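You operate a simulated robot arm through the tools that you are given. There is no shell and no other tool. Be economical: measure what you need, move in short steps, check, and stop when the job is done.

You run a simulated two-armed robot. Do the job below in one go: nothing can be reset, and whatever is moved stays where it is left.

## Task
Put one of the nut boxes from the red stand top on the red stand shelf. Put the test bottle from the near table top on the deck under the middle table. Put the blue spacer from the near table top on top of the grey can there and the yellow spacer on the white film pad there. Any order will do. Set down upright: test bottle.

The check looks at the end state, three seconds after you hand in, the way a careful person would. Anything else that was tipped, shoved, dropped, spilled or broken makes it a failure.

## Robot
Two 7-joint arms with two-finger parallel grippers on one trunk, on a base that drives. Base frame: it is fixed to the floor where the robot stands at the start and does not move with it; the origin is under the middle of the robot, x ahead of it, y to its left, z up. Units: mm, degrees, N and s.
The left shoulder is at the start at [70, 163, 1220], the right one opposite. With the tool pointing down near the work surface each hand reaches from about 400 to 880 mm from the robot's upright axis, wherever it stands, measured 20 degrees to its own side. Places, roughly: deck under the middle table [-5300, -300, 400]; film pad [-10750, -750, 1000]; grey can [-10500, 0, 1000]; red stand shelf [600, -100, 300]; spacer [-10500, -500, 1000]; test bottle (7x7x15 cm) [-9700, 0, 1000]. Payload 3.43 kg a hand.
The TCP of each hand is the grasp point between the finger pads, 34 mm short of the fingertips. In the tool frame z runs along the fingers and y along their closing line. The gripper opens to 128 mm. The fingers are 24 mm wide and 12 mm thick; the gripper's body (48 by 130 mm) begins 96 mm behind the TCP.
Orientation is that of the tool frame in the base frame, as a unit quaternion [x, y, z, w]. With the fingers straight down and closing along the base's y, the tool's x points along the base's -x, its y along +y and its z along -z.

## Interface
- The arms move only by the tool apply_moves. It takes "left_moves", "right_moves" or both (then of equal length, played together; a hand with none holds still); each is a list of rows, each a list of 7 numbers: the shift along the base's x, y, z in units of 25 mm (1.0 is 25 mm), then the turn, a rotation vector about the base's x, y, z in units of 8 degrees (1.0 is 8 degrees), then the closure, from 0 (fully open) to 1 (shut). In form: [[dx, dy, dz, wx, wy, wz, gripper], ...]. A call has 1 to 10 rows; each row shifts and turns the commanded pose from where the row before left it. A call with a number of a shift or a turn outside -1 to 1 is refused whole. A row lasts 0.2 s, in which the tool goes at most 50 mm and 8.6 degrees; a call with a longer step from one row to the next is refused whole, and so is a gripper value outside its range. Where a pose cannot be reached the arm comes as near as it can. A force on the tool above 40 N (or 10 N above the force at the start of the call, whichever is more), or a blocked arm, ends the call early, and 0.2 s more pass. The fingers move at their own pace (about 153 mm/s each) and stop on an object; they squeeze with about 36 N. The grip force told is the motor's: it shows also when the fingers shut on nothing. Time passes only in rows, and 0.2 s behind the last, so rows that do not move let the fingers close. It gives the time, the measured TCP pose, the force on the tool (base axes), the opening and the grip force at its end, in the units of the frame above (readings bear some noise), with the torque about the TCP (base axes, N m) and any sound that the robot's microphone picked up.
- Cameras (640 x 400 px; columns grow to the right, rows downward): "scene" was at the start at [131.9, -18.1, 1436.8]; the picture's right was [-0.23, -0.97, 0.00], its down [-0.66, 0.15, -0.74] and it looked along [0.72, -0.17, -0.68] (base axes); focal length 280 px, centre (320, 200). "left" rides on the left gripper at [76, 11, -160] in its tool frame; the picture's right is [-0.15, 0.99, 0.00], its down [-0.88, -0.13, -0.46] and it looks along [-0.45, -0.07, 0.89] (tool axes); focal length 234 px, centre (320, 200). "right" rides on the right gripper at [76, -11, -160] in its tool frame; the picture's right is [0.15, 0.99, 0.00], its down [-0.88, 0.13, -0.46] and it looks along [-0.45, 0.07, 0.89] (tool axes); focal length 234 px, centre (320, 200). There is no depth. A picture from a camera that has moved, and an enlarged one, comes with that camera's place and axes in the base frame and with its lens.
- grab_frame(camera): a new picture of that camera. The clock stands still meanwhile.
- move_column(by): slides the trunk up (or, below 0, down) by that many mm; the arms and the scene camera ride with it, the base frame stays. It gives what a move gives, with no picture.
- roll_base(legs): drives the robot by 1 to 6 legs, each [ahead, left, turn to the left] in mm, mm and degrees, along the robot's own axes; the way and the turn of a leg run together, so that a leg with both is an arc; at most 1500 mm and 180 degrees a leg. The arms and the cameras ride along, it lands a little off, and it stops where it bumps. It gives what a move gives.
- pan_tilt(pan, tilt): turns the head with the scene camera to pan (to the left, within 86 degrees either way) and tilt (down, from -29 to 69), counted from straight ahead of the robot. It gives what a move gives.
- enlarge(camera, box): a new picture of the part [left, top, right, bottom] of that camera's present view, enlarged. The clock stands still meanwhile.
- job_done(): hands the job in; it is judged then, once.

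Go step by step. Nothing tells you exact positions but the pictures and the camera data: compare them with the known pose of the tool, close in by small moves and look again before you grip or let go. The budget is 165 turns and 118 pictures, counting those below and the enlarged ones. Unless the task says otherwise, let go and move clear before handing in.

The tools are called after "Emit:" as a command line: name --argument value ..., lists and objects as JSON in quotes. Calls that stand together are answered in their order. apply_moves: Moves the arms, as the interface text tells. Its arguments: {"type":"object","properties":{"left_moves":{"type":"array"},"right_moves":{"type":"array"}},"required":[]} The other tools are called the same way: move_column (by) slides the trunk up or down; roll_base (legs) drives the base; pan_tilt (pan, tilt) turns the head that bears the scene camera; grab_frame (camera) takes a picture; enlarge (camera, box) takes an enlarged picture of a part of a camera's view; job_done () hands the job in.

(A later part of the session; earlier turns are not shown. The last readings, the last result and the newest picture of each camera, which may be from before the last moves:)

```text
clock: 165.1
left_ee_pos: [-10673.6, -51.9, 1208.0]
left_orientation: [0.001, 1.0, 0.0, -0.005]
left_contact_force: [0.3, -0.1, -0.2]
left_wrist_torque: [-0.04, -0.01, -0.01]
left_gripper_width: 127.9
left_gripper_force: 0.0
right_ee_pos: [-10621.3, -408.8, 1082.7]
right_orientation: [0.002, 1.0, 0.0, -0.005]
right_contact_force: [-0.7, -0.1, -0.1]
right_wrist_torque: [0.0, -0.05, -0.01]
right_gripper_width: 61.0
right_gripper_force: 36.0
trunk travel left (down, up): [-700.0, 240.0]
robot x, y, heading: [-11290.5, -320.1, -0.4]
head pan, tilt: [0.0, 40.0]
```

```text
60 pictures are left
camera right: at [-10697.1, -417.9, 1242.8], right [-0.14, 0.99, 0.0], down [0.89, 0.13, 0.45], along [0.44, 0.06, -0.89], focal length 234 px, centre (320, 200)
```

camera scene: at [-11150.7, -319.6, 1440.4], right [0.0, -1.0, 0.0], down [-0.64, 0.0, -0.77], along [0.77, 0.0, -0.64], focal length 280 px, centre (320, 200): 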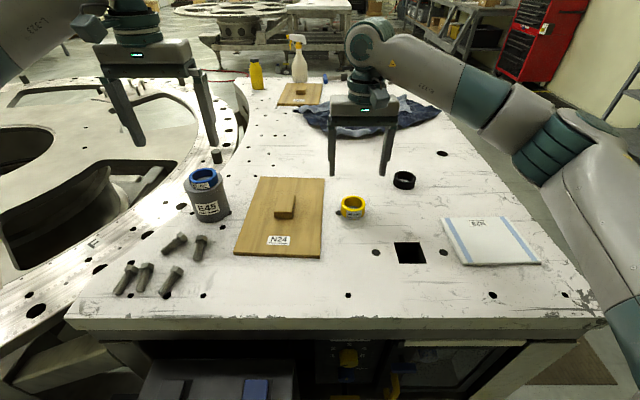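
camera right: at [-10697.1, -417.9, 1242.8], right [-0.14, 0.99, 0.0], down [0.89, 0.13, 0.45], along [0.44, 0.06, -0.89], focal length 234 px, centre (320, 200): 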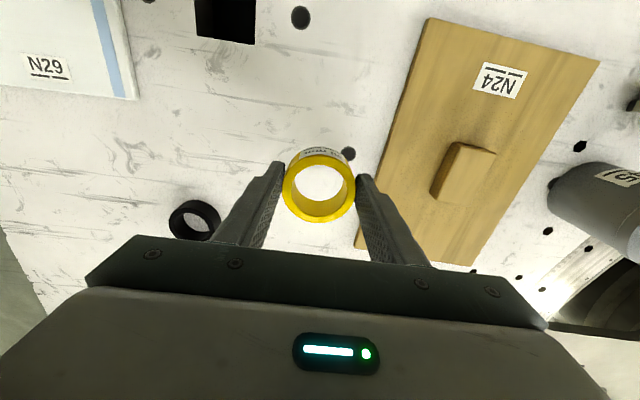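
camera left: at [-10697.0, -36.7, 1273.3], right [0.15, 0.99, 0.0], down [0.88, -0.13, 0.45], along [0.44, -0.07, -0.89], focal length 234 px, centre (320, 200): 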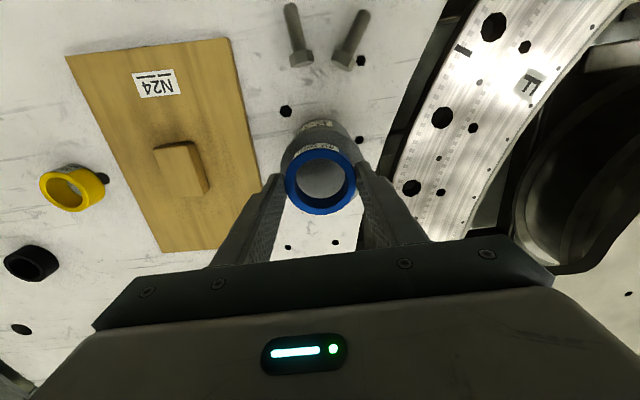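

Yellow is held. The film pad's centre is about (-10712, -707); I'll carry the ring over it and check.

Emit:
apply_moves --right_moves '[[-0.36, -1, 0, 0, 0, 0, 1], [-0.36, -1, 0, 0, 0, 0, 1], [-0.36, -1, 0, 0, 0, 0, 1], [-0.36, -1, 0, 0, 0, 0, 1], [-0.36, -1, 0, 0, 0, 0, 1], [-0.36, -1, 0, 0, 0, 0, 1], [-0.36, -1, 0, 0, 0, 0, 1], [-0.36, -1.0, 0, 0, 0, 0, 1], [-0.36, -1.0, 0, 0, 0, 0, 1], [-0.36, -1.0, 0, 0, 0, 0, 1]]'

Emit:
apply_moves --right_moves '[[0, -1, -0.5, 0, 0, 0, 1], [0, -0.9, -0.5, 0, 0, 0, 1], [0, 0, -0.5, 0, 0, 0, 1]]'

Emit:
grab_frame --camera "right"

Emit:
grab_frame --camera "scene"

```text
clock: 167.3
left_ee_pos: [-10672.5, -53.1, 1207.9]
left_orientation: [0.001, 1.0, 0.001, -0.004]
left_contact_force: [0.1, 1.0, -0.2]
left_wrist_torque: [0.03, 0.0, 0.0]
left_gripper_width: 128.2
left_gripper_force: 0.0
right_ee_pos: [-10710.4, -660.2, 1080.9]
right_orientation: [0.0, 1.0, 0.001, -0.004]
right_contact_force: [0.2, 0.0, -2.1]
right_wrist_torque: [0.04, 0.02, 0.03]
right_gripper_width: 60.9
right_gripper_force: 36.1
trunk travel left (down, up): [-700.0, 240.0]
robot x, y, heading: [-11286.3, -320.3, -0.2]
head pan, tilt: [0.0, 40.0]
```

```text
clock: 168.1
left_ee_pos: [-10671.2, -50.8, 1207.1]
left_orientation: [0.001, 1.0, 0.0, -0.004]
left_contact_force: [0.4, -0.3, -1.1]
left_wrist_torque: [-0.01, 0.03, -0.02]
left_gripper_width: 128.0
left_gripper_force: 0.0
right_ee_pos: [-10709.6, -706.5, 1044.2]
right_orientation: [0.001, 1.0, 0.0, -0.005]
right_contact_force: [0.2, 0.8, -0.4]
right_wrist_torque: [-0.01, 0.03, 0.02]
right_gripper_width: 61.0
right_gripper_force: 36.0
trunk travel left (down, up): [-700.0, 240.0]
robot x, y, heading: [-11284.5, -325.8, -0.1]
head pan, tilt: [0.0, 40.0]
```

```text
59 pictures are left
camera right: at [-10785.8, -715.8, 1205.1], right [-0.14, 0.99, 0.0], down [0.89, 0.13, 0.45], along [0.44, 0.06, -0.89], focal length 234 px, centre (320, 200)
```

right: 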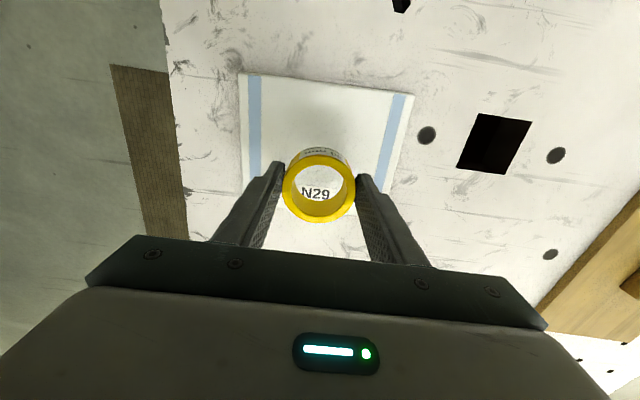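

```text
58 pictures are left
camera scene: at [-11151.2, -319.9, 1440.5], right [0.0, -1.0, 0.0], down [-0.64, 0.0, -0.77], along [0.77, 0.0, -0.64], focal length 280 px, centre (320, 200)
```

scene: 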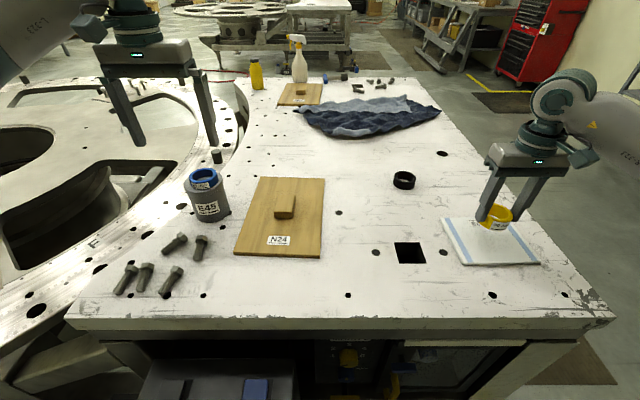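

Pad centre confirmed at about (-10713, -708), right under the ring. I'll lower to near contact.

Emit:
apply_moves --right_moves '[[0, 0, -0.5, 0, 0, 0, 1], [0, 0, -0.5, 0, 0, 0, 1], [0, 0, -0.3, 0, 0, 0, 1], [0, 0, 0, 0, 0, 0, 1]]'

Emit:
apply_moves --right_moves '[[0, 0, -0.1, 0, 0, 0, 1], [0, 0, -0.08, 0, 0, 0, 1]]'

Emit:
enlarge --camera "scene" --box '[430, 170, 560, 280]'

```text
clock: 169.1
left_ee_pos: [-10672.6, -51.3, 1207.8]
left_orientation: [0.001, 1.0, 0.0, -0.005]
left_contact_force: [0.5, -0.3, 0.1]
left_wrist_torque: [0.04, -0.01, 0.0]
left_gripper_width: 128.0
left_gripper_force: 0.1
right_ee_pos: [-10709.4, -706.9, 1011.7]
right_orientation: [0.003, 1.0, 0.0, -0.005]
right_contact_force: [-0.1, 0.2, 0.0]
right_wrist_torque: [0.0, 0.04, -0.02]
right_gripper_width: 61.1
right_gripper_force: 36.8
trunk travel left (down, up): [-700.0, 240.0]
robot x, y, heading: [-11287.6, -320.7, -0.2]
head pan, tilt: [0.0, 40.0]
```

```text
clock: 169.7
left_ee_pos: [-10672.3, -52.2, 1207.0]
left_orientation: [0.001, 1.0, 0.0, -0.004]
left_contact_force: [-0.6, 0.1, 0.3]
left_wrist_torque: [0.03, 0.02, -0.01]
left_gripper_width: 127.8
left_gripper_force: 0.0
right_ee_pos: [-10711.0, -704.9, 1006.8]
right_orientation: [0.001, 1.0, 0.0, -0.006]
right_contact_force: [0.7, -0.3, -1.7]
right_wrist_torque: [-0.03, -0.02, 0.02]
right_gripper_width: 60.9
right_gripper_force: 36.4
trunk travel left (down, up): [-700.0, 240.0]
robot x, y, heading: [-11290.1, -325.1, -0.2]
head pan, tilt: [0.0, 40.0]
```

```text
3.64 times, centred on (495, 225) of scene
camera zoom: at [-11151.8, -320.7, 1440.5], right [0.0, -1.0, 0.0], down [-0.64, 0.0, -0.77], along [0.77, 0.0, -0.64], focal length 1020 px, centre (-316, 109)
```

zoom: 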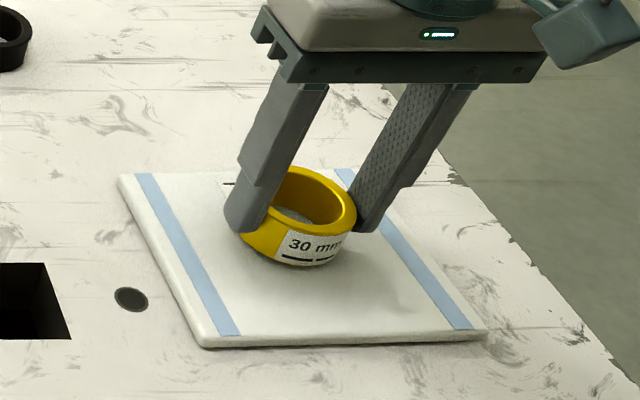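

Just above the pad now. I'll take the last millimetres gently.

Emit:
apply_moves --right_moves '[[0, 0, -0.08, 0, 0, 0, 1], [0, 0, 0, 0, 0, 0, 1]]'

Emit:
apply_moves --right_moves '[[0, 0, -0.06, 0, 0, 0, 1], [0, 0, 0, 0, 0, 0, 1]]'

```text
clock: 170.3
left_ee_pos: [-10673.1, -51.8, 1208.4]
left_orientation: [0.001, 1.0, 0.001, -0.005]
left_contact_force: [0.0, 0.0, 1.1]
left_wrist_torque: [0.01, -0.01, -0.03]
left_gripper_width: 128.1
left_gripper_force: 0.1
right_ee_pos: [-10709.7, -705.2, 1006.1]
right_orientation: [0.001, 1.0, 0.0, -0.005]
right_contact_force: [-0.5, 0.4, -1.3]
right_wrist_torque: [0.0, 0.01, -0.01]
right_gripper_width: 61.0
right_gripper_force: 35.8
trunk travel left (down, up): [-700.0, 240.0]
robot x, y, heading: [-11286.4, -320.8, -0.1]
head pan, tilt: [0.0, 40.0]
```

```text
clock: 170.9
left_ee_pos: [-10673.2, -51.1, 1208.0]
left_orientation: [0.001, 1.0, 0.0, -0.004]
left_contact_force: [0.8, -0.7, 0.5]
left_wrist_torque: [0.0, -0.03, 0.01]
left_gripper_width: 127.7
left_gripper_force: 0.1
right_ee_pos: [-10711.3, -707.3, 1003.7]
right_orientation: [0.002, 1.0, 0.0, -0.004]
right_contact_force: [1.4, -1.6, 4.0]
right_wrist_torque: [-0.05, 0.07, 0.05]
right_gripper_width: 60.9
right_gripper_force: 36.2
trunk travel left (down, up): [-700.0, 240.0]
robot x, y, heading: [-11288.1, -318.8, -0.1]
head pan, tilt: [0.0, 40.0]
```

Light contact (4 N). I'll release and rise.

Emit:
apply_moves --right_moves '[[0, 0, 0, 0, 0, 0, 0.45], [0, 0, 0, 0, 0, 0, 0.2], [0, 0, 0, 0, 0, 0, 0], [0, 0, 0.5, 0, 0, 0, 0], [0, 0, 1, 0, 0, 0, 0], [0, 0, 1, 0, 0, 0, 0], [0, 0, 1, 0, 0, 0, 0], [0, 0, 1, 0, 0, 0, 0], [0, 0.5, 1, 0, 0, 0, 0], [0, 0.5, 1, 0, 0, 0, 0]]'

Emit:
grab_frame --camera "scene"

```text
clock: 173.1
left_ee_pos: [-10672.0, -50.3, 1208.7]
left_orientation: [0.001, 1.0, 0.0, -0.005]
left_contact_force: [0.1, -0.3, 0.0]
left_wrist_torque: [0.0, 0.02, 0.03]
left_gripper_width: 127.9
left_gripper_force: 0.0
right_ee_pos: [-10712.0, -680.4, 1167.7]
right_orientation: [0.0, 1.0, -0.001, -0.006]
right_contact_force: [0.3, 0.5, 0.4]
right_wrist_torque: [-0.01, -0.01, -0.03]
right_gripper_width: 128.1
right_gripper_force: 0.0
trunk travel left (down, up): [-700.0, 240.0]
robot x, y, heading: [-11289.2, -322.9, -0.3]
head pan, tilt: [0.0, 40.0]
```

```text
56 pictures are left
camera scene: at [-11152.4, -319.6, 1440.5], right [0.0, -1.0, 0.0], down [-0.64, 0.0, -0.77], along [0.77, 0.0, -0.64], focal length 280 px, centre (320, 200)
```

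scene: 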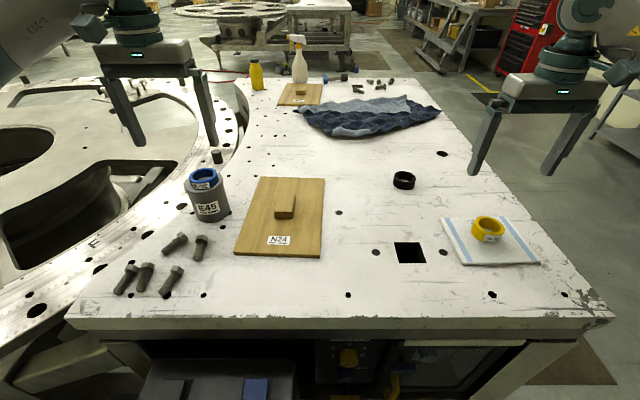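

Both spacers are placed. The bottle is at about (-9668, -10), 170 mm from the table's right end, with the spray bottle near (-9565, -230). I'll tuck the left arm, pre-tilt the right hand for the bottle, and drive round to the right end.

Emit:
apply_moves --left_moves '[[-0.5, 0, 0.5, 0, 0, 0, 0], [-1, 0.2, 0.3, 0, 0, 0, 0], [-1, 0.2, 0.3, 0, 0, 0, 0], [-1, 0.2, 0.3, 0, 0, 0, 0], [-1, 0.2, 0.3, 0, 0, 0, 0], [-1, 0.2, 0.3, 0, 0, 0, 0], [-1, 0.2, 0, 0, 0, 0, 0], [-1, 0, 0, 0, 0, 0, 0]]' --right_moves '[[0, 0.6, 0.5, 0, -0.75, 0, 0], [-0.2, 0.7, 0.2, 0, -0.75, 0, 0], [-0.2, 0.7, 0.2, 0, -0.75, 0, 0], [-0.2, 0.7, 0.2, 0, -0.75, 0, 0], [-0.2, 0.7, 0.2, 0, -0.75, 0, 0], [-0.2, 0.7, 0.2, 0, -0.75, 0, 0], [-0.2, 0.7, 0, 0, -0.75, 0, 0], [-0.2, 0.7, 0, 0, -0.75, 0, 0]]'

Emit:
roll_base --legs '[[-140, 0, 0], [0, -1350, 0]]'

Emit:
pan_tilt --pan 10 --tilt 20

Emit:
grab_frame --camera "scene"

```text
clock: 174.9
left_ee_pos: [-10860.8, -22.7, 1257.8]
left_orientation: [0.0, 1.0, 0.0, -0.004]
left_contact_force: [0.1, 0.9, -0.1]
left_wrist_torque: [0.0, -0.02, -0.04]
left_gripper_width: 128.2
left_gripper_force: 0.1
right_ee_pos: [-10747.5, -542.9, 1203.9]
right_orientation: [0.001, 0.915, 0.0, 0.403]
right_contact_force: [0.3, -0.2, -0.2]
right_wrist_torque: [-0.04, -0.01, -0.05]
right_gripper_width: 128.1
right_gripper_force: 0.1
trunk travel left (down, up): [-700.0, 240.0]
robot x, y, heading: [-11289.8, -319.0, -0.2]
head pan, tilt: [0.0, 40.0]
```

```text
clock: 182.6
left_ee_pos: [-11013.4, -1379.9, 1257.9]
left_orientation: [0.014, 1.0, 0.0, -0.004]
left_contact_force: [0.1, 0.6, 1.6]
left_wrist_torque: [0.0, 0.04, -0.01]
left_gripper_width: 128.0
left_gripper_force: 0.0
right_ee_pos: [-10913.4, -1903.2, 1203.9]
right_orientation: [0.014, 0.915, -0.006, 0.402]
right_contact_force: [0.1, 0.6, -0.4]
right_wrist_torque: [0.0, -0.01, -0.03]
right_gripper_width: 127.8
right_gripper_force: 0.0
trunk travel left (down, up): [-700.0, 240.0]
robot x, y, heading: [-11450.9, -1669.8, -1.4]
head pan, tilt: [0.0, 40.0]
```

```text
clock: 183.4
left_ee_pos: [-11014.9, -1380.8, 1257.9]
left_orientation: [0.014, 1.0, 0.0, -0.004]
left_contact_force: [0.3, 0.4, 0.6]
left_wrist_torque: [0.02, -0.02, -0.04]
left_gripper_width: 127.7
left_gripper_force: 0.0
right_ee_pos: [-10913.7, -1903.3, 1203.8]
right_orientation: [0.013, 0.916, -0.005, 0.401]
right_contact_force: [0.0, 0.9, -0.4]
right_wrist_torque: [0.01, 0.03, -0.01]
right_gripper_width: 127.9
right_gripper_force: 0.1
trunk travel left (down, up): [-700.0, 240.0]
robot x, y, heading: [-11446.0, -1668.0, -1.8]
head pan, tilt: [10.0, 20.0]
```

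```text
55 pictures are left
camera scene: at [-11306.7, -1654.2, 1471.9], right [0.14, -0.99, 0.0], down [-0.34, -0.05, -0.94], along [0.93, 0.14, -0.34], focal length 280 px, centre (320, 200)
```

scene: 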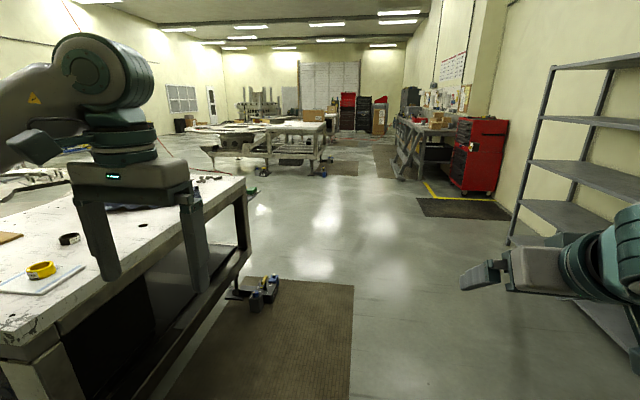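

The aisle is clear. I'll drive to x ≈ -8600, turn to face -x, strafe in beside the table's right end, and look.

Emit:
roll_base --legs '[[1400, 0, 1.8], [1430, 0, 0], [0, 0, 180]]'

Emit:
pan_tilt --pan -45 --tilt 25

Emit:
grab_frame --camera "scene"

```text
clock: 204.4
left_ee_pos: [-9045.1, -1999.2, 1257.5]
left_orientation: [1.0, -0.01, 0.004, -0.001]
left_contact_force: [-0.5, -0.1, -0.2]
left_wrist_torque: [0.0, 0.0, -0.04]
left_gripper_width: 127.8
left_gripper_force: 0.1
right_ee_pos: [-9149.7, -1475.5, 1202.9]
right_orientation: [0.915, -0.011, -0.402, -0.004]
right_contact_force: [0.7, -0.7, 0.6]
right_wrist_torque: [0.0, 0.0, -0.02]
right_gripper_width: 128.1
right_gripper_force: 0.1
trunk travel left (down, up): [-700.0, 240.0]
robot x, y, heading: [-8614.7, -1710.0, 178.6]
head pan, tilt: [10.0, 20.0]
```

```text
clock: 205.7
left_ee_pos: [-9045.1, -1997.0, 1258.5]
left_orientation: [1.0, -0.01, 0.005, 0.001]
left_contact_force: [1.0, 0.8, 0.5]
left_wrist_torque: [-0.01, 0.03, 0.01]
left_gripper_width: 128.0
left_gripper_force: 0.1
right_ee_pos: [-9149.3, -1475.9, 1203.8]
right_orientation: [0.916, -0.011, -0.402, -0.004]
right_contact_force: [0.3, 0.2, 0.3]
right_wrist_torque: [-0.01, -0.01, 0.02]
right_gripper_width: 128.1
right_gripper_force: 0.0
trunk travel left (down, up): [-700.0, 240.0]
robot x, y, heading: [-8611.2, -1707.3, 178.8]
head pan, tilt: [-45.0, 25.0]
```

```text
54 pictures are left
camera scene: at [-8725.6, -1638.6, 1463.9], right [0.72, 0.69, 0.0], down [0.29, -0.3, -0.91], along [-0.63, 0.65, -0.42], focal length 280 px, centre (320, 200)
```

scene: 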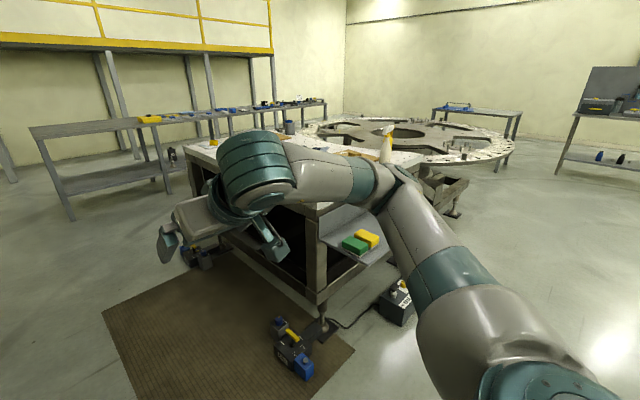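

The right end has a tray at about x -9220 and a power box on the floor (x -9420 to -9250, y -390 to -150). I must stay at about x ≥ -8890. I'll strafe in at the current x first and look.

Emit:
roll_base --legs '[[0, 800, 1.2], [0, 1, 0]]'

```text
clock: 210.3
left_ee_pos: [-9048.6, -2812.3, 1258.6]
left_orientation: [1.0, -0.001, 0.005, 0.0]
left_contact_force: [0.1, 0.1, 0.5]
left_wrist_torque: [-0.03, 0.0, -0.01]
left_gripper_width: 127.8
left_gripper_force: 0.2
right_ee_pos: [-9163.4, -2291.5, 1204.1]
right_orientation: [0.916, -0.001, -0.402, 0.0]
right_contact_force: [-0.7, -0.7, -0.1]
right_wrist_torque: [-0.01, -0.02, -0.02]
right_gripper_width: 128.0
right_gripper_force: 0.1
trunk travel left (down, up): [-700.0, 240.0]
robot x, y, heading: [-8618.9, -2511.5, 180.0]
head pan, tilt: [-45.0, 25.0]
```

I strafed the wrong way (left is -y here); nothing was touched. Correcting to the right in two legs.

Emit:
roll_base --legs '[[0, -1200, 0], [0, -1190, 0]]'

Emit:
pan_tilt --pan 0 --tilt 35

Emit:
grab_frame --camera "scene"

```text
clock: 222.0
left_ee_pos: [-9041.9, -420.1, 1258.9]
left_orientation: [1.0, -0.003, 0.003, 0.0]
left_contact_force: [0.6, 0.0, 0.4]
left_wrist_torque: [0.0, 0.02, 0.0]
left_gripper_width: 128.2
left_gripper_force: 0.0
right_ee_pos: [-9154.2, 100.2, 1203.6]
right_orientation: [0.916, -0.003, -0.401, -0.001]
right_contact_force: [0.5, 0.2, -0.2]
right_wrist_torque: [-0.01, 0.0, 0.0]
right_gripper_width: 128.0
right_gripper_force: 0.0
trunk travel left (down, up): [-700.0, 240.0]
robot x, y, heading: [-8611.0, -122.3, 179.7]
head pan, tilt: [-45.0, 25.0]
```

```text
clock: 223.1
left_ee_pos: [-9042.9, -419.3, 1257.4]
left_orientation: [1.0, -0.002, 0.004, 0.0]
left_contact_force: [-0.4, 0.2, 0.2]
left_wrist_torque: [-0.02, -0.01, -0.04]
left_gripper_width: 128.2
left_gripper_force: 0.0
right_ee_pos: [-9154.2, 99.9, 1204.5]
right_orientation: [0.916, -0.003, -0.402, -0.001]
right_contact_force: [0.1, 0.3, 0.0]
right_wrist_torque: [0.01, 0.01, 0.0]
right_gripper_width: 128.2
right_gripper_force: 0.1
trunk travel left (down, up): [-700.0, 240.0]
robot x, y, heading: [-8614.3, -124.4, 179.9]
head pan, tilt: [0.0, 35.0]
```

```text
53 pictures are left
camera scene: at [-8751.3, -121.5, 1448.1], right [0.01, 1.0, 0.0], down [0.57, 0.0, -0.82], along [-0.82, 0.01, -0.57], focal length 280 px, centre (320, 200)
```

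scene: 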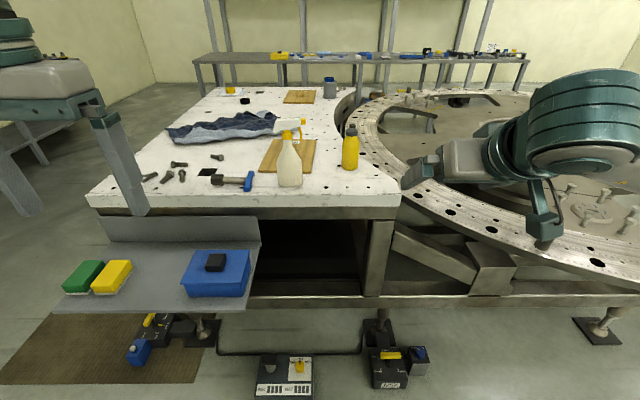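

Clear view: the bottle base is at (-9667, 0), the spray bottle at (-9548, -215), and floor boxes begin at about x -9260. I'll roll forward 270 mm and bring the tilted right hand to a pre-grasp behind the bottle.

Emit:
roll_base --legs '[[270, 0, 0]]'

Emit:
apply_moves --right_moves '[[-0.8, -0.5, -0.47, 0, 0, 0, 0], [-0.8, -0.5, -0.47, 0, 0, 0, 0], [-0.8, -0.5, -0.47, 0, 0, 0, 0], [-0.8, -0.5, -0.47, 0, 0, 0, 0], [-0.8, -0.5, -0.47, 0, 0, 0, 0], [-0.8, -0.5, -0.47, 0, 0, 0, 0], [-0.8, -0.5, -0.47, 0, 0, 0, 0], [-0.8, -0.5, -0.47, 0, 0, 0, 0]]'

Emit:
grab_frame --camera "right"

Emit:
grab_frame --camera "scene"

```text
clock: 225.0
left_ee_pos: [-9310.3, -418.9, 1259.0]
left_orientation: [1.0, -0.002, 0.004, 0.0]
left_contact_force: [-0.1, -0.6, -0.2]
left_wrist_torque: [-0.02, 0.01, 0.0]
left_gripper_width: 128.3
left_gripper_force: 0.0
right_ee_pos: [-9422.2, 101.4, 1204.8]
right_orientation: [0.916, -0.003, -0.402, -0.001]
right_contact_force: [0.1, -0.5, -0.1]
right_wrist_torque: [-0.01, 0.02, 0.01]
right_gripper_width: 128.0
right_gripper_force: 0.1
trunk travel left (down, up): [-700.0, 240.0]
robot x, y, heading: [-8882.7, -123.3, 179.7]
head pan, tilt: [0.0, 35.0]
```

```text
clock: 226.8
left_ee_pos: [-9309.4, -419.3, 1257.5]
left_orientation: [1.0, -0.002, 0.005, -0.001]
left_contact_force: [-0.1, 0.3, -1.0]
left_wrist_torque: [0.01, 0.0, -0.02]
left_gripper_width: 128.1
left_gripper_force: 0.0
right_ee_pos: [-9583.1, 0.5, 1109.1]
right_orientation: [0.915, -0.002, -0.402, -0.001]
right_contact_force: [0.5, -0.9, 0.2]
right_wrist_torque: [0.03, -0.04, 0.05]
right_gripper_width: 128.1
right_gripper_force: 0.1
trunk travel left (down, up): [-700.0, 240.0]
robot x, y, heading: [-8884.9, -118.7, 179.7]
head pan, tilt: [0.0, 35.0]
```

```text
52 pictures are left
camera right: at [-9416.9, 11.6, 1161.7], right [0.09, -0.99, -0.11], down [-0.26, -0.13, 0.96], along [-0.96, -0.06, -0.27], focal length 234 px, centre (320, 200)
```

right: 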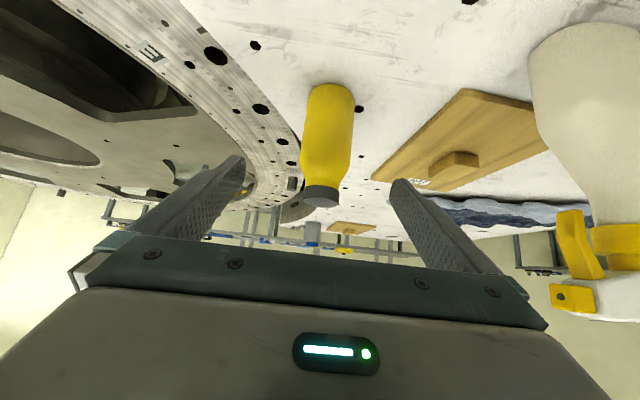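

```text
51 pictures are left
camera scene: at [-9019.8, -120.9, 1448.0], right [0.01, 1.0, 0.0], down [0.57, 0.0, -0.82], along [-0.82, 0.0, -0.57], focal length 280 px, centre (320, 200)
```

scene: 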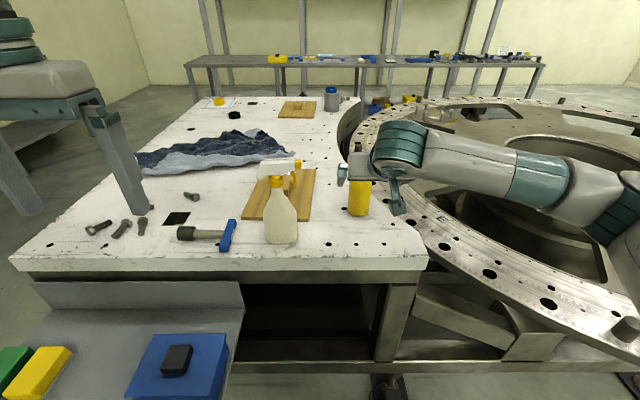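

Bottle centre refined to about (-9688, -7). I'll advance along the finger direction most of the way and check.

Emit:
apply_moves --right_moves '[[-0.84, -0.06, -0.63, 0, 0, 0, 0], [-0.84, -0.06, -0.63, 0, 0, 0, 0], [-0.84, -0.06, -0.63, 0, 0, 0, 0], [-0.84, -0.06, -0.63, 0, 0, 0, 0], [0, 0, 0, 0, 0, 0, 0]]'

Emit:
grab_frame --camera "right"

Emit:
enlarge --camera "scene" --box '[300, 110, 440, 240]'

```text
clock: 228.0
left_ee_pos: [-9309.5, -419.3, 1258.9]
left_orientation: [1.0, -0.002, 0.003, 0.0]
left_contact_force: [0.0, -0.3, 0.5]
left_wrist_torque: [-0.03, 0.02, 0.01]
left_gripper_width: 128.0
left_gripper_force: 0.1
right_ee_pos: [-9666.9, -4.8, 1047.2]
right_orientation: [0.915, -0.001, -0.402, 0.0]
right_contact_force: [0.2, -0.2, -1.0]
right_wrist_torque: [0.02, 0.04, 0.0]
right_gripper_width: 127.9
right_gripper_force: 0.1
trunk travel left (down, up): [-700.0, 240.0]
robot x, y, heading: [-8879.9, -122.0, 179.8]
head pan, tilt: [0.0, 35.0]
```

```text
50 pictures are left
camera right: at [-9499.4, 7.5, 1098.6], right [0.09, -0.99, -0.11], down [-0.26, -0.13, 0.96], along [-0.96, -0.06, -0.27], focal length 234 px, centre (320, 200)
```

right: 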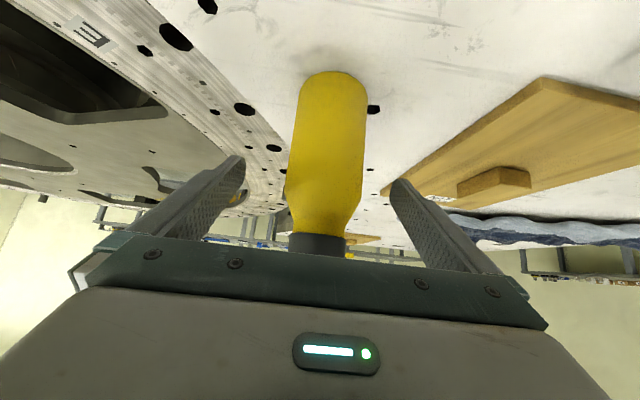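

```text
3.08 times, centred on (370, 175) of scene
camera zoom: at [-9018.3, -120.0, 1448.2], right [0.01, 1.0, 0.0], down [0.57, 0.0, -0.82], along [-0.82, 0.0, -0.57], focal length 863 px, centre (166, 277)
```

zoom: 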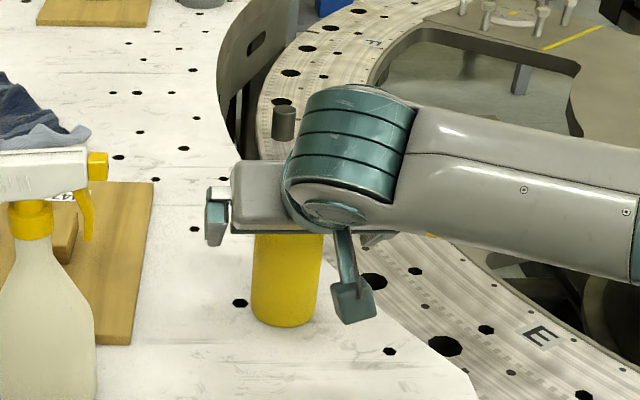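

The bottle is well between the fingers; its straight body reaches z ≈ 1045. I'll go slightly deeper to TCP z ≈ 1020, then close.

Emit:
apply_moves --right_moves '[[-0.45, -0.06, -0.55, 0, 0, 0, 0], [-0.45, 0, -0.55, 0, 0, 0, 0], [0, 0, 0, 0, 0, 0, 0], [0, 0, 0, 0, 0, 0, 0.4], [0, 0, 0, 0, 0, 0, 1], [0, 0, 0, 0, 0, 0, 1], [0, 0, 0, 0, 0, 0, 1]]'

Emit:
grab_frame --camera "right"

```text
clock: 229.6
left_ee_pos: [-9309.3, -418.5, 1257.2]
left_orientation: [1.0, -0.001, 0.004, -0.001]
left_contact_force: [0.6, 0.1, 1.0]
left_wrist_torque: [0.01, -0.02, 0.0]
left_gripper_width: 127.9
left_gripper_force: 0.1
right_ee_pos: [-9689.5, -6.1, 1018.9]
right_orientation: [0.916, -0.001, -0.402, 0.0]
right_contact_force: [0.5, -0.3, -0.5]
right_wrist_torque: [0.12, -0.02, -0.04]
right_gripper_width: 60.6
right_gripper_force: 36.2
trunk travel left (down, up): [-700.0, 240.0]
robot x, y, heading: [-8882.4, -122.4, 179.7]
head pan, tilt: [0.0, 35.0]
```

```text
48 pictures are left
camera right: at [-9522.3, 5.3, 1070.6], right [0.09, -0.99, -0.11], down [-0.26, -0.13, 0.96], along [-0.96, -0.06, -0.27], focal length 234 px, centre (320, 200)
```

right: 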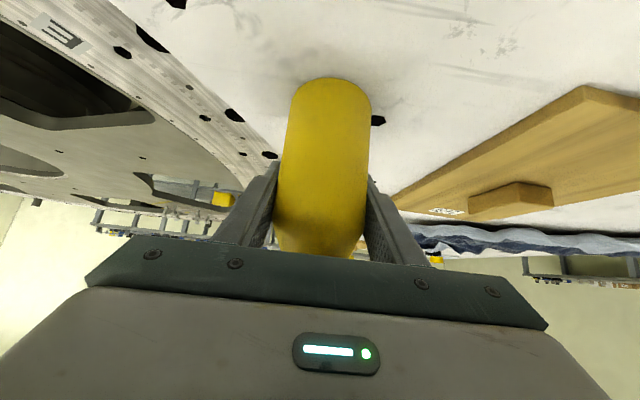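

The grip closed at 60.6 mm. I'll lift gently and check that it stays upright.

Emit:
apply_moves --right_moves '[[0, 0, 0.3, 0, 0, 0, 1], [0, 0, 0.6, 0, 0, 0, 1], [0, 0, 0.8, 0, 0, 0, 1], [0, 0, 0, 0, 0, 0, 1]]'

Emit:
grab_frame --camera "right"

Emit:
enlarge --camera "scene" --box '[300, 110, 440, 240]'

```text
clock: 230.6
left_ee_pos: [-9311.6, -418.6, 1258.2]
left_orientation: [1.0, -0.002, 0.004, 0.0]
left_contact_force: [-0.1, -0.6, -0.7]
left_wrist_torque: [-0.02, 0.04, 0.0]
left_gripper_width: 127.9
left_gripper_force: 0.1
right_ee_pos: [-9690.4, -7.1, 1060.9]
right_orientation: [0.916, -0.002, -0.401, 0.0]
right_contact_force: [0.0, 0.5, -5.4]
right_wrist_torque: [-0.02, 0.04, 0.0]
right_gripper_width: 60.5
right_gripper_force: 36.3
trunk travel left (down, up): [-700.0, 240.0]
robot x, y, heading: [-8880.4, -123.3, 179.9]
head pan, tilt: [0.0, 35.0]
```

```text
47 pictures are left
camera right: at [-9522.9, 5.2, 1113.2], right [0.09, -0.99, -0.11], down [-0.26, -0.13, 0.96], along [-0.96, -0.06, -0.27], focal length 234 px, centre (320, 200)
```

right: 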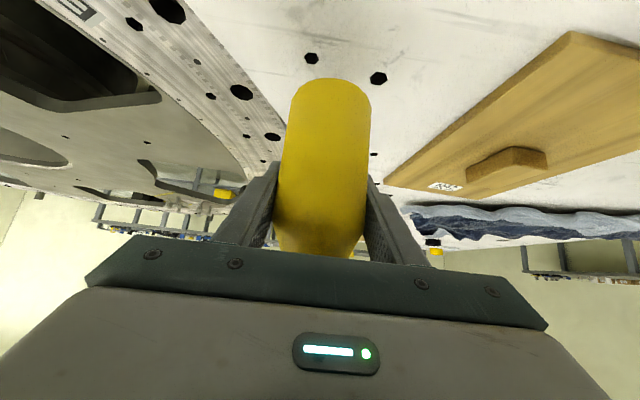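

```text
3.08 times, centred on (370, 175) of scene
camera zoom: at [-9020.0, -120.0, 1447.9], right [0.01, 1.0, 0.0], down [0.57, 0.0, -0.82], along [-0.82, 0.0, -0.57], focal length 863 px, centre (166, 277)
```

zoom: 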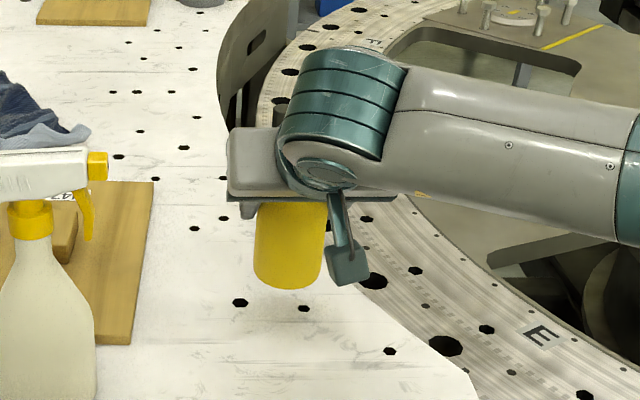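

The bottle lifted cleanly and stays upright (5.4 N); its base is 64 mm below the TCP. I'll raise it, draw it in, and drive out to the aisle toward the middle table.

Emit:
apply_moves --right_moves '[[0, 0, 1, 0, 0, 0, 1], [0, 0, 1, 0, 0, 0, 1], [0, 0, 1, 0, 0, 0, 1], [0, 0, 1, 0, 0, 0, 1], [0, 0, 1, 0, 0, 0, 1], [0.5, 0.2, 0.6, 0, 0, 0, 1], [1, 0.5, 0, 0, 0, 0, 1], [1, 0.5, 0, 0, 0, 0, 1], [1, 0.5, 0, 0, 0, 0, 1], [1, 0.5, 0, 0, 0, 0, 1]]'

Emit:
apply_moves --right_moves '[[1, 0.4, 0, 0, 0, 0, 1], [1, 0.4, 0, 0, 0, 0, 1], [1, 0.4, 0, 0, 0, 0, 1]]'

Emit:
roll_base --legs '[[-300, 0, 0], [0, 1500, 0], [-1500, 0, 0]]'

Emit:
grab_frame --camera "scene"

```text
clock: 232.8
left_ee_pos: [-9309.2, -417.6, 1257.7]
left_orientation: [1.0, -0.001, 0.003, -0.001]
left_contact_force: [0.2, 0.1, -0.1]
left_wrist_torque: [-0.03, 0.01, -0.01]
left_gripper_width: 128.0
left_gripper_force: 0.1
right_ee_pos: [-9575.7, 49.8, 1202.0]
right_orientation: [0.916, -0.002, -0.402, 0.0]
right_contact_force: [0.2, -0.2, -4.4]
right_wrist_torque: [-0.03, 0.05, -0.01]
right_gripper_width: 60.9
right_gripper_force: 35.7
trunk travel left (down, up): [-700.0, 240.0]
robot x, y, heading: [-8880.7, -120.1, 179.8]
head pan, tilt: [0.0, 35.0]
```

```text
clock: 233.6
left_ee_pos: [-9309.4, -418.8, 1258.2]
left_orientation: [1.0, -0.001, 0.005, 0.0]
left_contact_force: [-1.0, -1.0, 0.6]
left_wrist_torque: [0.0, 0.01, -0.01]
left_gripper_width: 128.0
left_gripper_force: 0.0
right_ee_pos: [-9502.8, 79.9, 1199.8]
right_orientation: [0.916, -0.002, -0.401, 0.001]
right_contact_force: [0.0, -0.9, -4.8]
right_wrist_torque: [0.01, 0.07, 0.02]
right_gripper_width: 60.6
right_gripper_force: 36.3
trunk travel left (down, up): [-700.0, 240.0]
robot x, y, heading: [-8882.4, -122.4, 179.6]
head pan, tilt: [0.0, 35.0]
```

```text
clock: 249.9
left_ee_pos: [-7526.4, -1971.2, 1257.8]
left_orientation: [1.0, -0.014, 0.004, 0.0]
left_contact_force: [0.0, 0.4, -0.8]
left_wrist_torque: [0.02, 0.02, 0.01]
left_gripper_width: 128.0
left_gripper_force: 0.0
right_ee_pos: [-7706.2, -1469.8, 1199.7]
right_orientation: [0.916, -0.015, -0.401, -0.006]
right_contact_force: [0.4, 0.3, -4.7]
right_wrist_torque: [0.0, 0.1, 0.0]
right_gripper_width: 60.6
right_gripper_force: 36.1
trunk travel left (down, up): [-700.0, 240.0]
robot x, y, heading: [-7088.3, -1686.4, 178.2]
head pan, tilt: [0.0, 35.0]
```

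```text
45 pictures are left
camera scene: at [-7228.2, -1680.4, 1448.0], right [0.03, 1.0, 0.0], down [0.57, -0.02, -0.82], along [-0.82, 0.02, -0.57], focal length 280 px, centre (320, 200)
```

scene: 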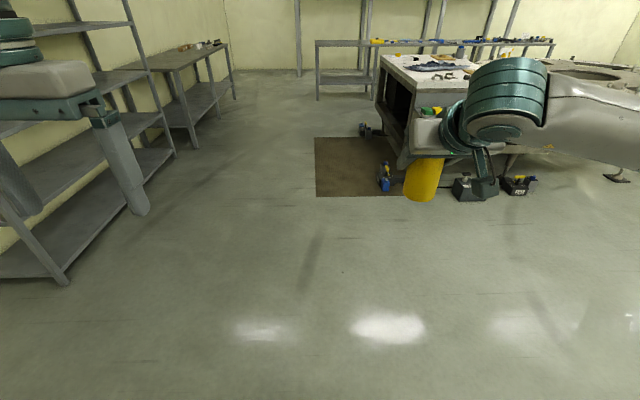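

Next I turn to face the middle table's front side (+y) and strafe along to x ≈ -5500 for a look under it.

Emit:
roll_base --legs '[[0, 0, -88.3], [-80, 0, 0], [0, -1400, 0]]'

Emit:
pan_tilt --pan -10 --tilt 25

Emit:
grab_frame --camera "scene"

```text
clock: 261.2
left_ee_pos: [-6006.9, -1334.9, 1259.7]
left_orientation: [0.71, -0.705, 0.003, 0.003]
left_contact_force: [-0.4, 0.5, -0.5]
left_wrist_torque: [0.02, 0.0, 0.01]
left_gripper_width: 128.0
left_gripper_force: 0.1
right_ee_pos: [-5511.0, -1136.4, 1202.2]
right_orientation: [0.649, -0.646, -0.285, -0.283]
right_contact_force: [0.4, 0.6, -5.5]
right_wrist_torque: [0.05, -0.02, 0.01]
right_gripper_width: 60.9
right_gripper_force: 35.8
trunk travel left (down, up): [-700.0, 240.0]
robot x, y, heading: [-5705.4, -1757.6, 90.3]
head pan, tilt: [0.0, 35.0]
```

```text
clock: 262.0
left_ee_pos: [-5997.2, -1333.2, 1260.8]
left_orientation: [0.71, -0.704, 0.0, 0.005]
left_contact_force: [0.2, -0.2, -0.6]
left_wrist_torque: [-0.02, -0.01, 0.01]
left_gripper_width: 128.1
left_gripper_force: 0.1
right_ee_pos: [-5503.2, -1136.3, 1201.6]
right_orientation: [0.648, -0.646, -0.289, -0.281]
right_contact_force: [-0.4, 0.0, -5.8]
right_wrist_torque: [0.06, 0.01, 0.0]
right_gripper_width: 60.6
right_gripper_force: 35.8
trunk travel left (down, up): [-700.0, 240.0]
robot x, y, heading: [-5702.8, -1759.3, 90.1]
head pan, tilt: [-10.0, 25.0]
```

```text
44 pictures are left
camera scene: at [-5700.5, -1617.0, 1465.3], right [0.99, -0.17, 0.01], down [-0.06, -0.42, -0.91], along [0.15, 0.89, -0.42], focal length 280 px, centre (320, 200)
```

scene: 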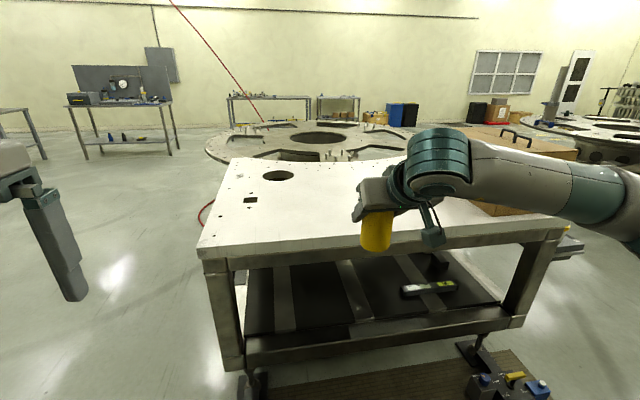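

I see the middle table with a dark lower deck crossed by two rails, and a grey tool lying on it. I'll lower the column 400 to look in under the table.

Emit:
move_column --by -400

Emit:
pan_tilt --pan -5 --tilt 25

Emit:
grab_frame --camera "scene"

Emit:
grab_frame --camera "left"

```text
clock: 265.8
left_ee_pos: [-5996.7, -1334.1, 861.0]
left_orientation: [0.71, -0.705, 0.0, 0.004]
left_contact_force: [-0.6, 0.3, 0.2]
left_wrist_torque: [-0.01, -0.01, 0.0]
left_gripper_width: 127.9
left_gripper_force: 0.1
right_ee_pos: [-5501.8, -1136.2, 801.3]
right_orientation: [0.649, -0.646, -0.288, -0.281]
right_contact_force: [-1.0, 0.3, -4.5]
right_wrist_torque: [0.07, -0.02, 0.01]
right_gripper_width: 60.5
right_gripper_force: 36.3
trunk travel left (down, up): [-300.0, 640.0]
robot x, y, heading: [-5700.1, -1760.1, 90.0]
head pan, tilt: [-10.0, 25.0]
```

```text
clock: 266.4
left_ee_pos: [-5997.6, -1333.4, 861.3]
left_orientation: [0.709, -0.705, 0.0, 0.005]
left_contact_force: [-0.6, 0.2, -0.6]
left_wrist_torque: [-0.01, 0.0, -0.01]
left_gripper_width: 128.2
left_gripper_force: 0.0
right_ee_pos: [-5502.5, -1136.7, 801.3]
right_orientation: [0.65, -0.645, -0.289, -0.28]
right_contact_force: [-0.1, 0.2, -5.0]
right_wrist_torque: [0.08, 0.0, 0.01]
right_gripper_width: 60.8
right_gripper_force: 36.1
trunk travel left (down, up): [-300.0, 640.0]
robot x, y, heading: [-5701.5, -1755.6, 90.2]
head pan, tilt: [-5.0, 25.0]
```

```text
43 pictures are left
camera scene: at [-5704.9, -1616.3, 1065.3], right [1.0, -0.08, 0.01], down [-0.03, -0.42, -0.91], along [0.08, 0.9, -0.42], focal length 280 px, centre (320, 200)
```

scene: 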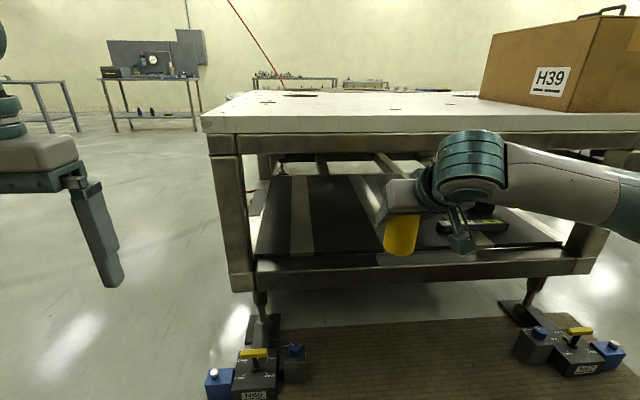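

```text
42 pictures are left
camera left: at [-6006.1, -1408.7, 1022.6], right [-0.99, 0.14, 0.01], down [0.13, 0.88, 0.45], along [0.06, 0.44, -0.89], focal length 234 px, centre (320, 200)
```

left: 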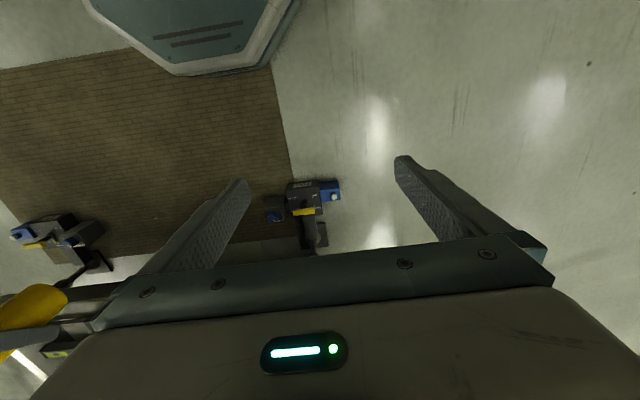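

The deck's front edge is at about y -828, z 460. I'll zoom in on the deck surface.

Emit:
enlarge --camera "scene" --box '[230, 130, 430, 290]'

```text
2.50 times, centred on (330, 210) of scene
camera zoom: at [-5704.9, -1616.3, 1065.3], right [1.0, -0.08, 0.01], down [-0.03, -0.42, -0.91], along [0.08, 0.9, -0.42], focal length 701 px, centre (295, 175)
```

zoom: 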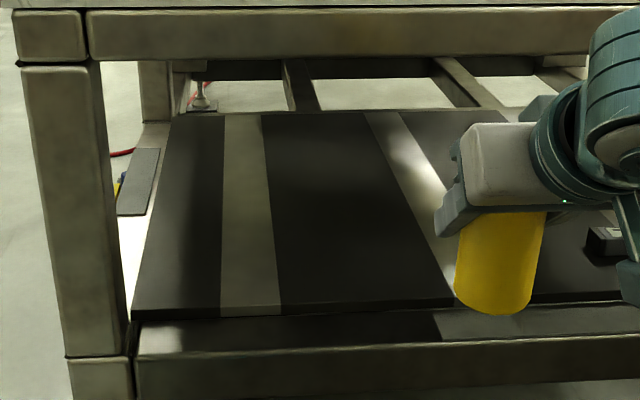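

The deck has a plain dark panel centred around x ≈ -5550, running from y ≈ -790 back. The table underside is at z ≈ 855, and floor clamps sit at x ≈ -5914 and -4553. I'll pull the left hand back, lower the column another 200, and approach partway.

Emit:
apply_moves --left_moves '[[-0.3, -0.8, 0, 0, 0, 0, 0], [-0.3, -0.8, 0, 0, 0, 0, 0], [-0.3, -0.8, 0, 0, 0, 0, 0], [-0.3, -0.8, 0, 0, 0, 0, 0]]'

Emit:
move_column --by -200

Emit:
roll_base --legs '[[200, 50, 0]]'

Emit:
grab_frame --camera "scene"

Emit:
grab_frame --camera "right"

```text
clock: 267.4
left_ee_pos: [-6027.1, -1413.6, 861.1]
left_orientation: [0.71, -0.704, 0.001, 0.004]
left_contact_force: [0.4, -0.2, -0.6]
left_wrist_torque: [0.0, 0.02, 0.0]
left_gripper_width: 128.2
left_gripper_force: 0.0
right_ee_pos: [-5501.4, -1137.2, 801.7]
right_orientation: [0.648, -0.646, -0.288, -0.281]
right_contact_force: [-0.4, 0.0, -4.3]
right_wrist_torque: [0.07, 0.03, 0.0]
right_gripper_width: 60.3
right_gripper_force: 36.0
trunk travel left (down, up): [-300.0, 640.0]
robot x, y, heading: [-5704.0, -1759.8, 90.5]
head pan, tilt: [-5.0, 25.0]
```

```text
clock: 269.6
left_ee_pos: [-6027.1, -1414.1, 660.7]
left_orientation: [0.71, -0.705, 0.0, 0.005]
left_contact_force: [0.0, -0.5, -0.4]
left_wrist_torque: [0.01, 0.02, 0.07]
left_gripper_width: 128.0
left_gripper_force: 0.0
right_ee_pos: [-5500.8, -1136.4, 600.1]
right_orientation: [0.649, -0.646, -0.288, -0.28]
right_contact_force: [0.5, 0.5, -5.8]
right_wrist_torque: [0.07, -0.01, -0.05]
right_gripper_width: 60.3
right_gripper_force: 36.3
trunk travel left (down, up): [-100.0, 840.0]
robot x, y, heading: [-5700.2, -1758.4, 90.2]
head pan, tilt: [-5.0, 25.0]
```

```text
clock: 271.2
left_ee_pos: [-6081.0, -1217.4, 661.6]
left_orientation: [0.709, -0.705, 0.0, 0.004]
left_contact_force: [0.7, 0.3, 0.1]
left_wrist_torque: [-0.01, -0.02, 0.05]
left_gripper_width: 127.9
left_gripper_force: 0.1
right_ee_pos: [-5554.4, -941.4, 600.6]
right_orientation: [-0.647, 0.648, 0.287, 0.282]
right_contact_force: [-0.7, -1.1, -4.8]
right_wrist_torque: [0.09, 0.01, -0.01]
right_gripper_width: 60.6
right_gripper_force: 35.9
trunk travel left (down, up): [-100.0, 840.0]
robot x, y, heading: [-5764.6, -1561.8, 90.3]
head pan, tilt: [-5.0, 25.0]
```

```text
40 pictures are left
camera scene: at [-5757.8, -1420.4, 865.3], right [1.0, -0.08, 0.01], down [-0.03, -0.42, -0.91], along [0.08, 0.9, -0.42], focal length 280 px, centre (320, 200)
```

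scene: 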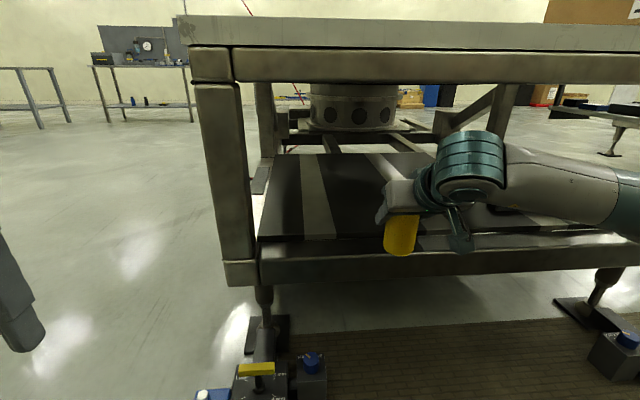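

```text
39 pictures are left
camera right: at [-5544.3, -1108.7, 652.9], right [-0.99, -0.1, -0.1], down [-0.12, 0.26, 0.96], along [-0.07, 0.96, -0.27], focal length 234 px, centre (320, 200)
```

right: 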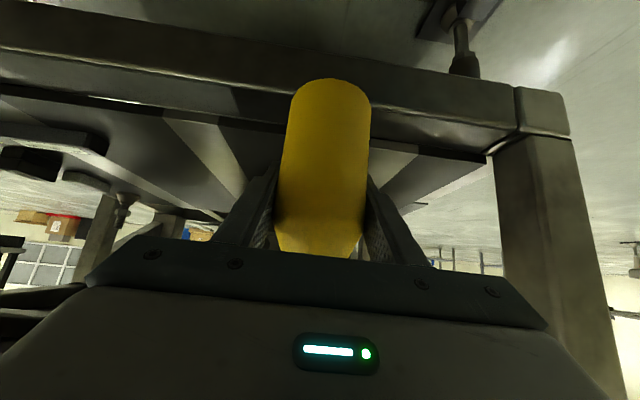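

Bottle lines up with the dark panel and the hand will pass under the table edge. I'll lower 20 mm and roll 230 mm forward so the bottle comes in over the deck.

Emit:
apply_moves --right_moves '[[0, 0, -0.4, 0, 0, 0, 1], [0, 0, -0.4, 0, 0, 0, 1]]'

Emit:
roll_base --legs '[[110, 0, 0]]'

Emit:
grab_frame --camera "right"

Emit:
grab_frame --camera "scene"

```text
clock: 271.8
left_ee_pos: [-6074.9, -1216.5, 662.6]
left_orientation: [0.708, -0.706, -0.002, 0.008]
left_contact_force: [0.2, 0.5, 0.4]
left_wrist_torque: [-0.03, 0.04, 0.01]
left_gripper_width: 127.9
left_gripper_force: 0.0
right_ee_pos: [-5550.3, -941.0, 580.2]
right_orientation: [-0.646, 0.649, 0.289, 0.279]
right_contact_force: [0.0, 0.1, -4.6]
right_wrist_torque: [0.05, -0.01, 0.06]
right_gripper_width: 60.4
right_gripper_force: 36.2
trunk travel left (down, up): [-100.0, 840.0]
robot x, y, heading: [-5759.0, -1561.2, 89.9]
head pan, tilt: [-5.0, 25.0]
```

```text
clock: 273.0
left_ee_pos: [-6075.6, -1104.6, 661.5]
left_orientation: [0.709, -0.705, -0.002, 0.009]
left_contact_force: [-0.6, -0.5, -0.1]
left_wrist_torque: [0.01, -0.03, -0.03]
left_gripper_width: 128.1
left_gripper_force: 0.2
right_ee_pos: [-5550.4, -828.5, 579.5]
right_orientation: [-0.647, 0.648, 0.29, 0.278]
right_contact_force: [-1.3, 0.0, -5.5]
right_wrist_torque: [0.06, -0.02, -0.02]
right_gripper_width: 60.8
right_gripper_force: 36.4
trunk travel left (down, up): [-100.0, 840.0]
robot x, y, heading: [-5759.1, -1450.1, 90.2]
head pan, tilt: [-5.0, 25.0]
```

```text
38 pictures are left
camera right: at [-5539.2, -996.3, 630.7], right [-0.99, -0.1, -0.09], down [-0.12, 0.26, 0.96], along [-0.07, 0.96, -0.27], focal length 234 px, centre (320, 200)
```

right: 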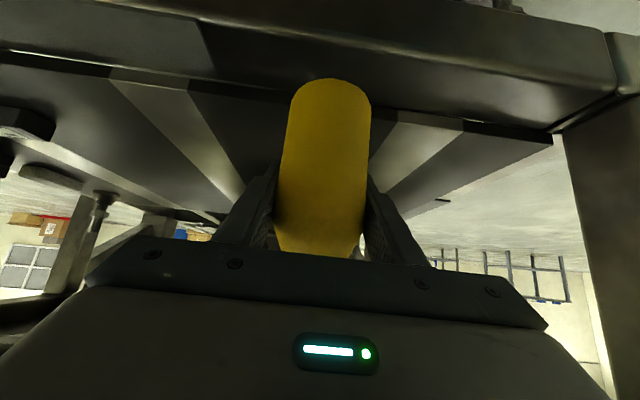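

```text
37 pictures are left
camera scene: at [-5757.7, -1308.0, 865.3], right [1.0, -0.08, 0.01], down [-0.03, -0.42, -0.91], along [0.08, 0.9, -0.42], focal length 280 px, centre (320, 200)
```

scene: 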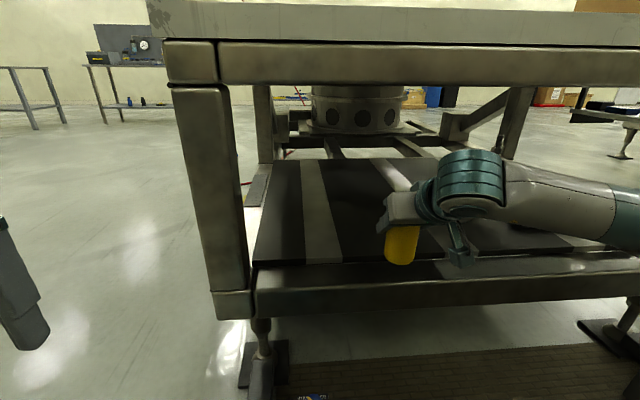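

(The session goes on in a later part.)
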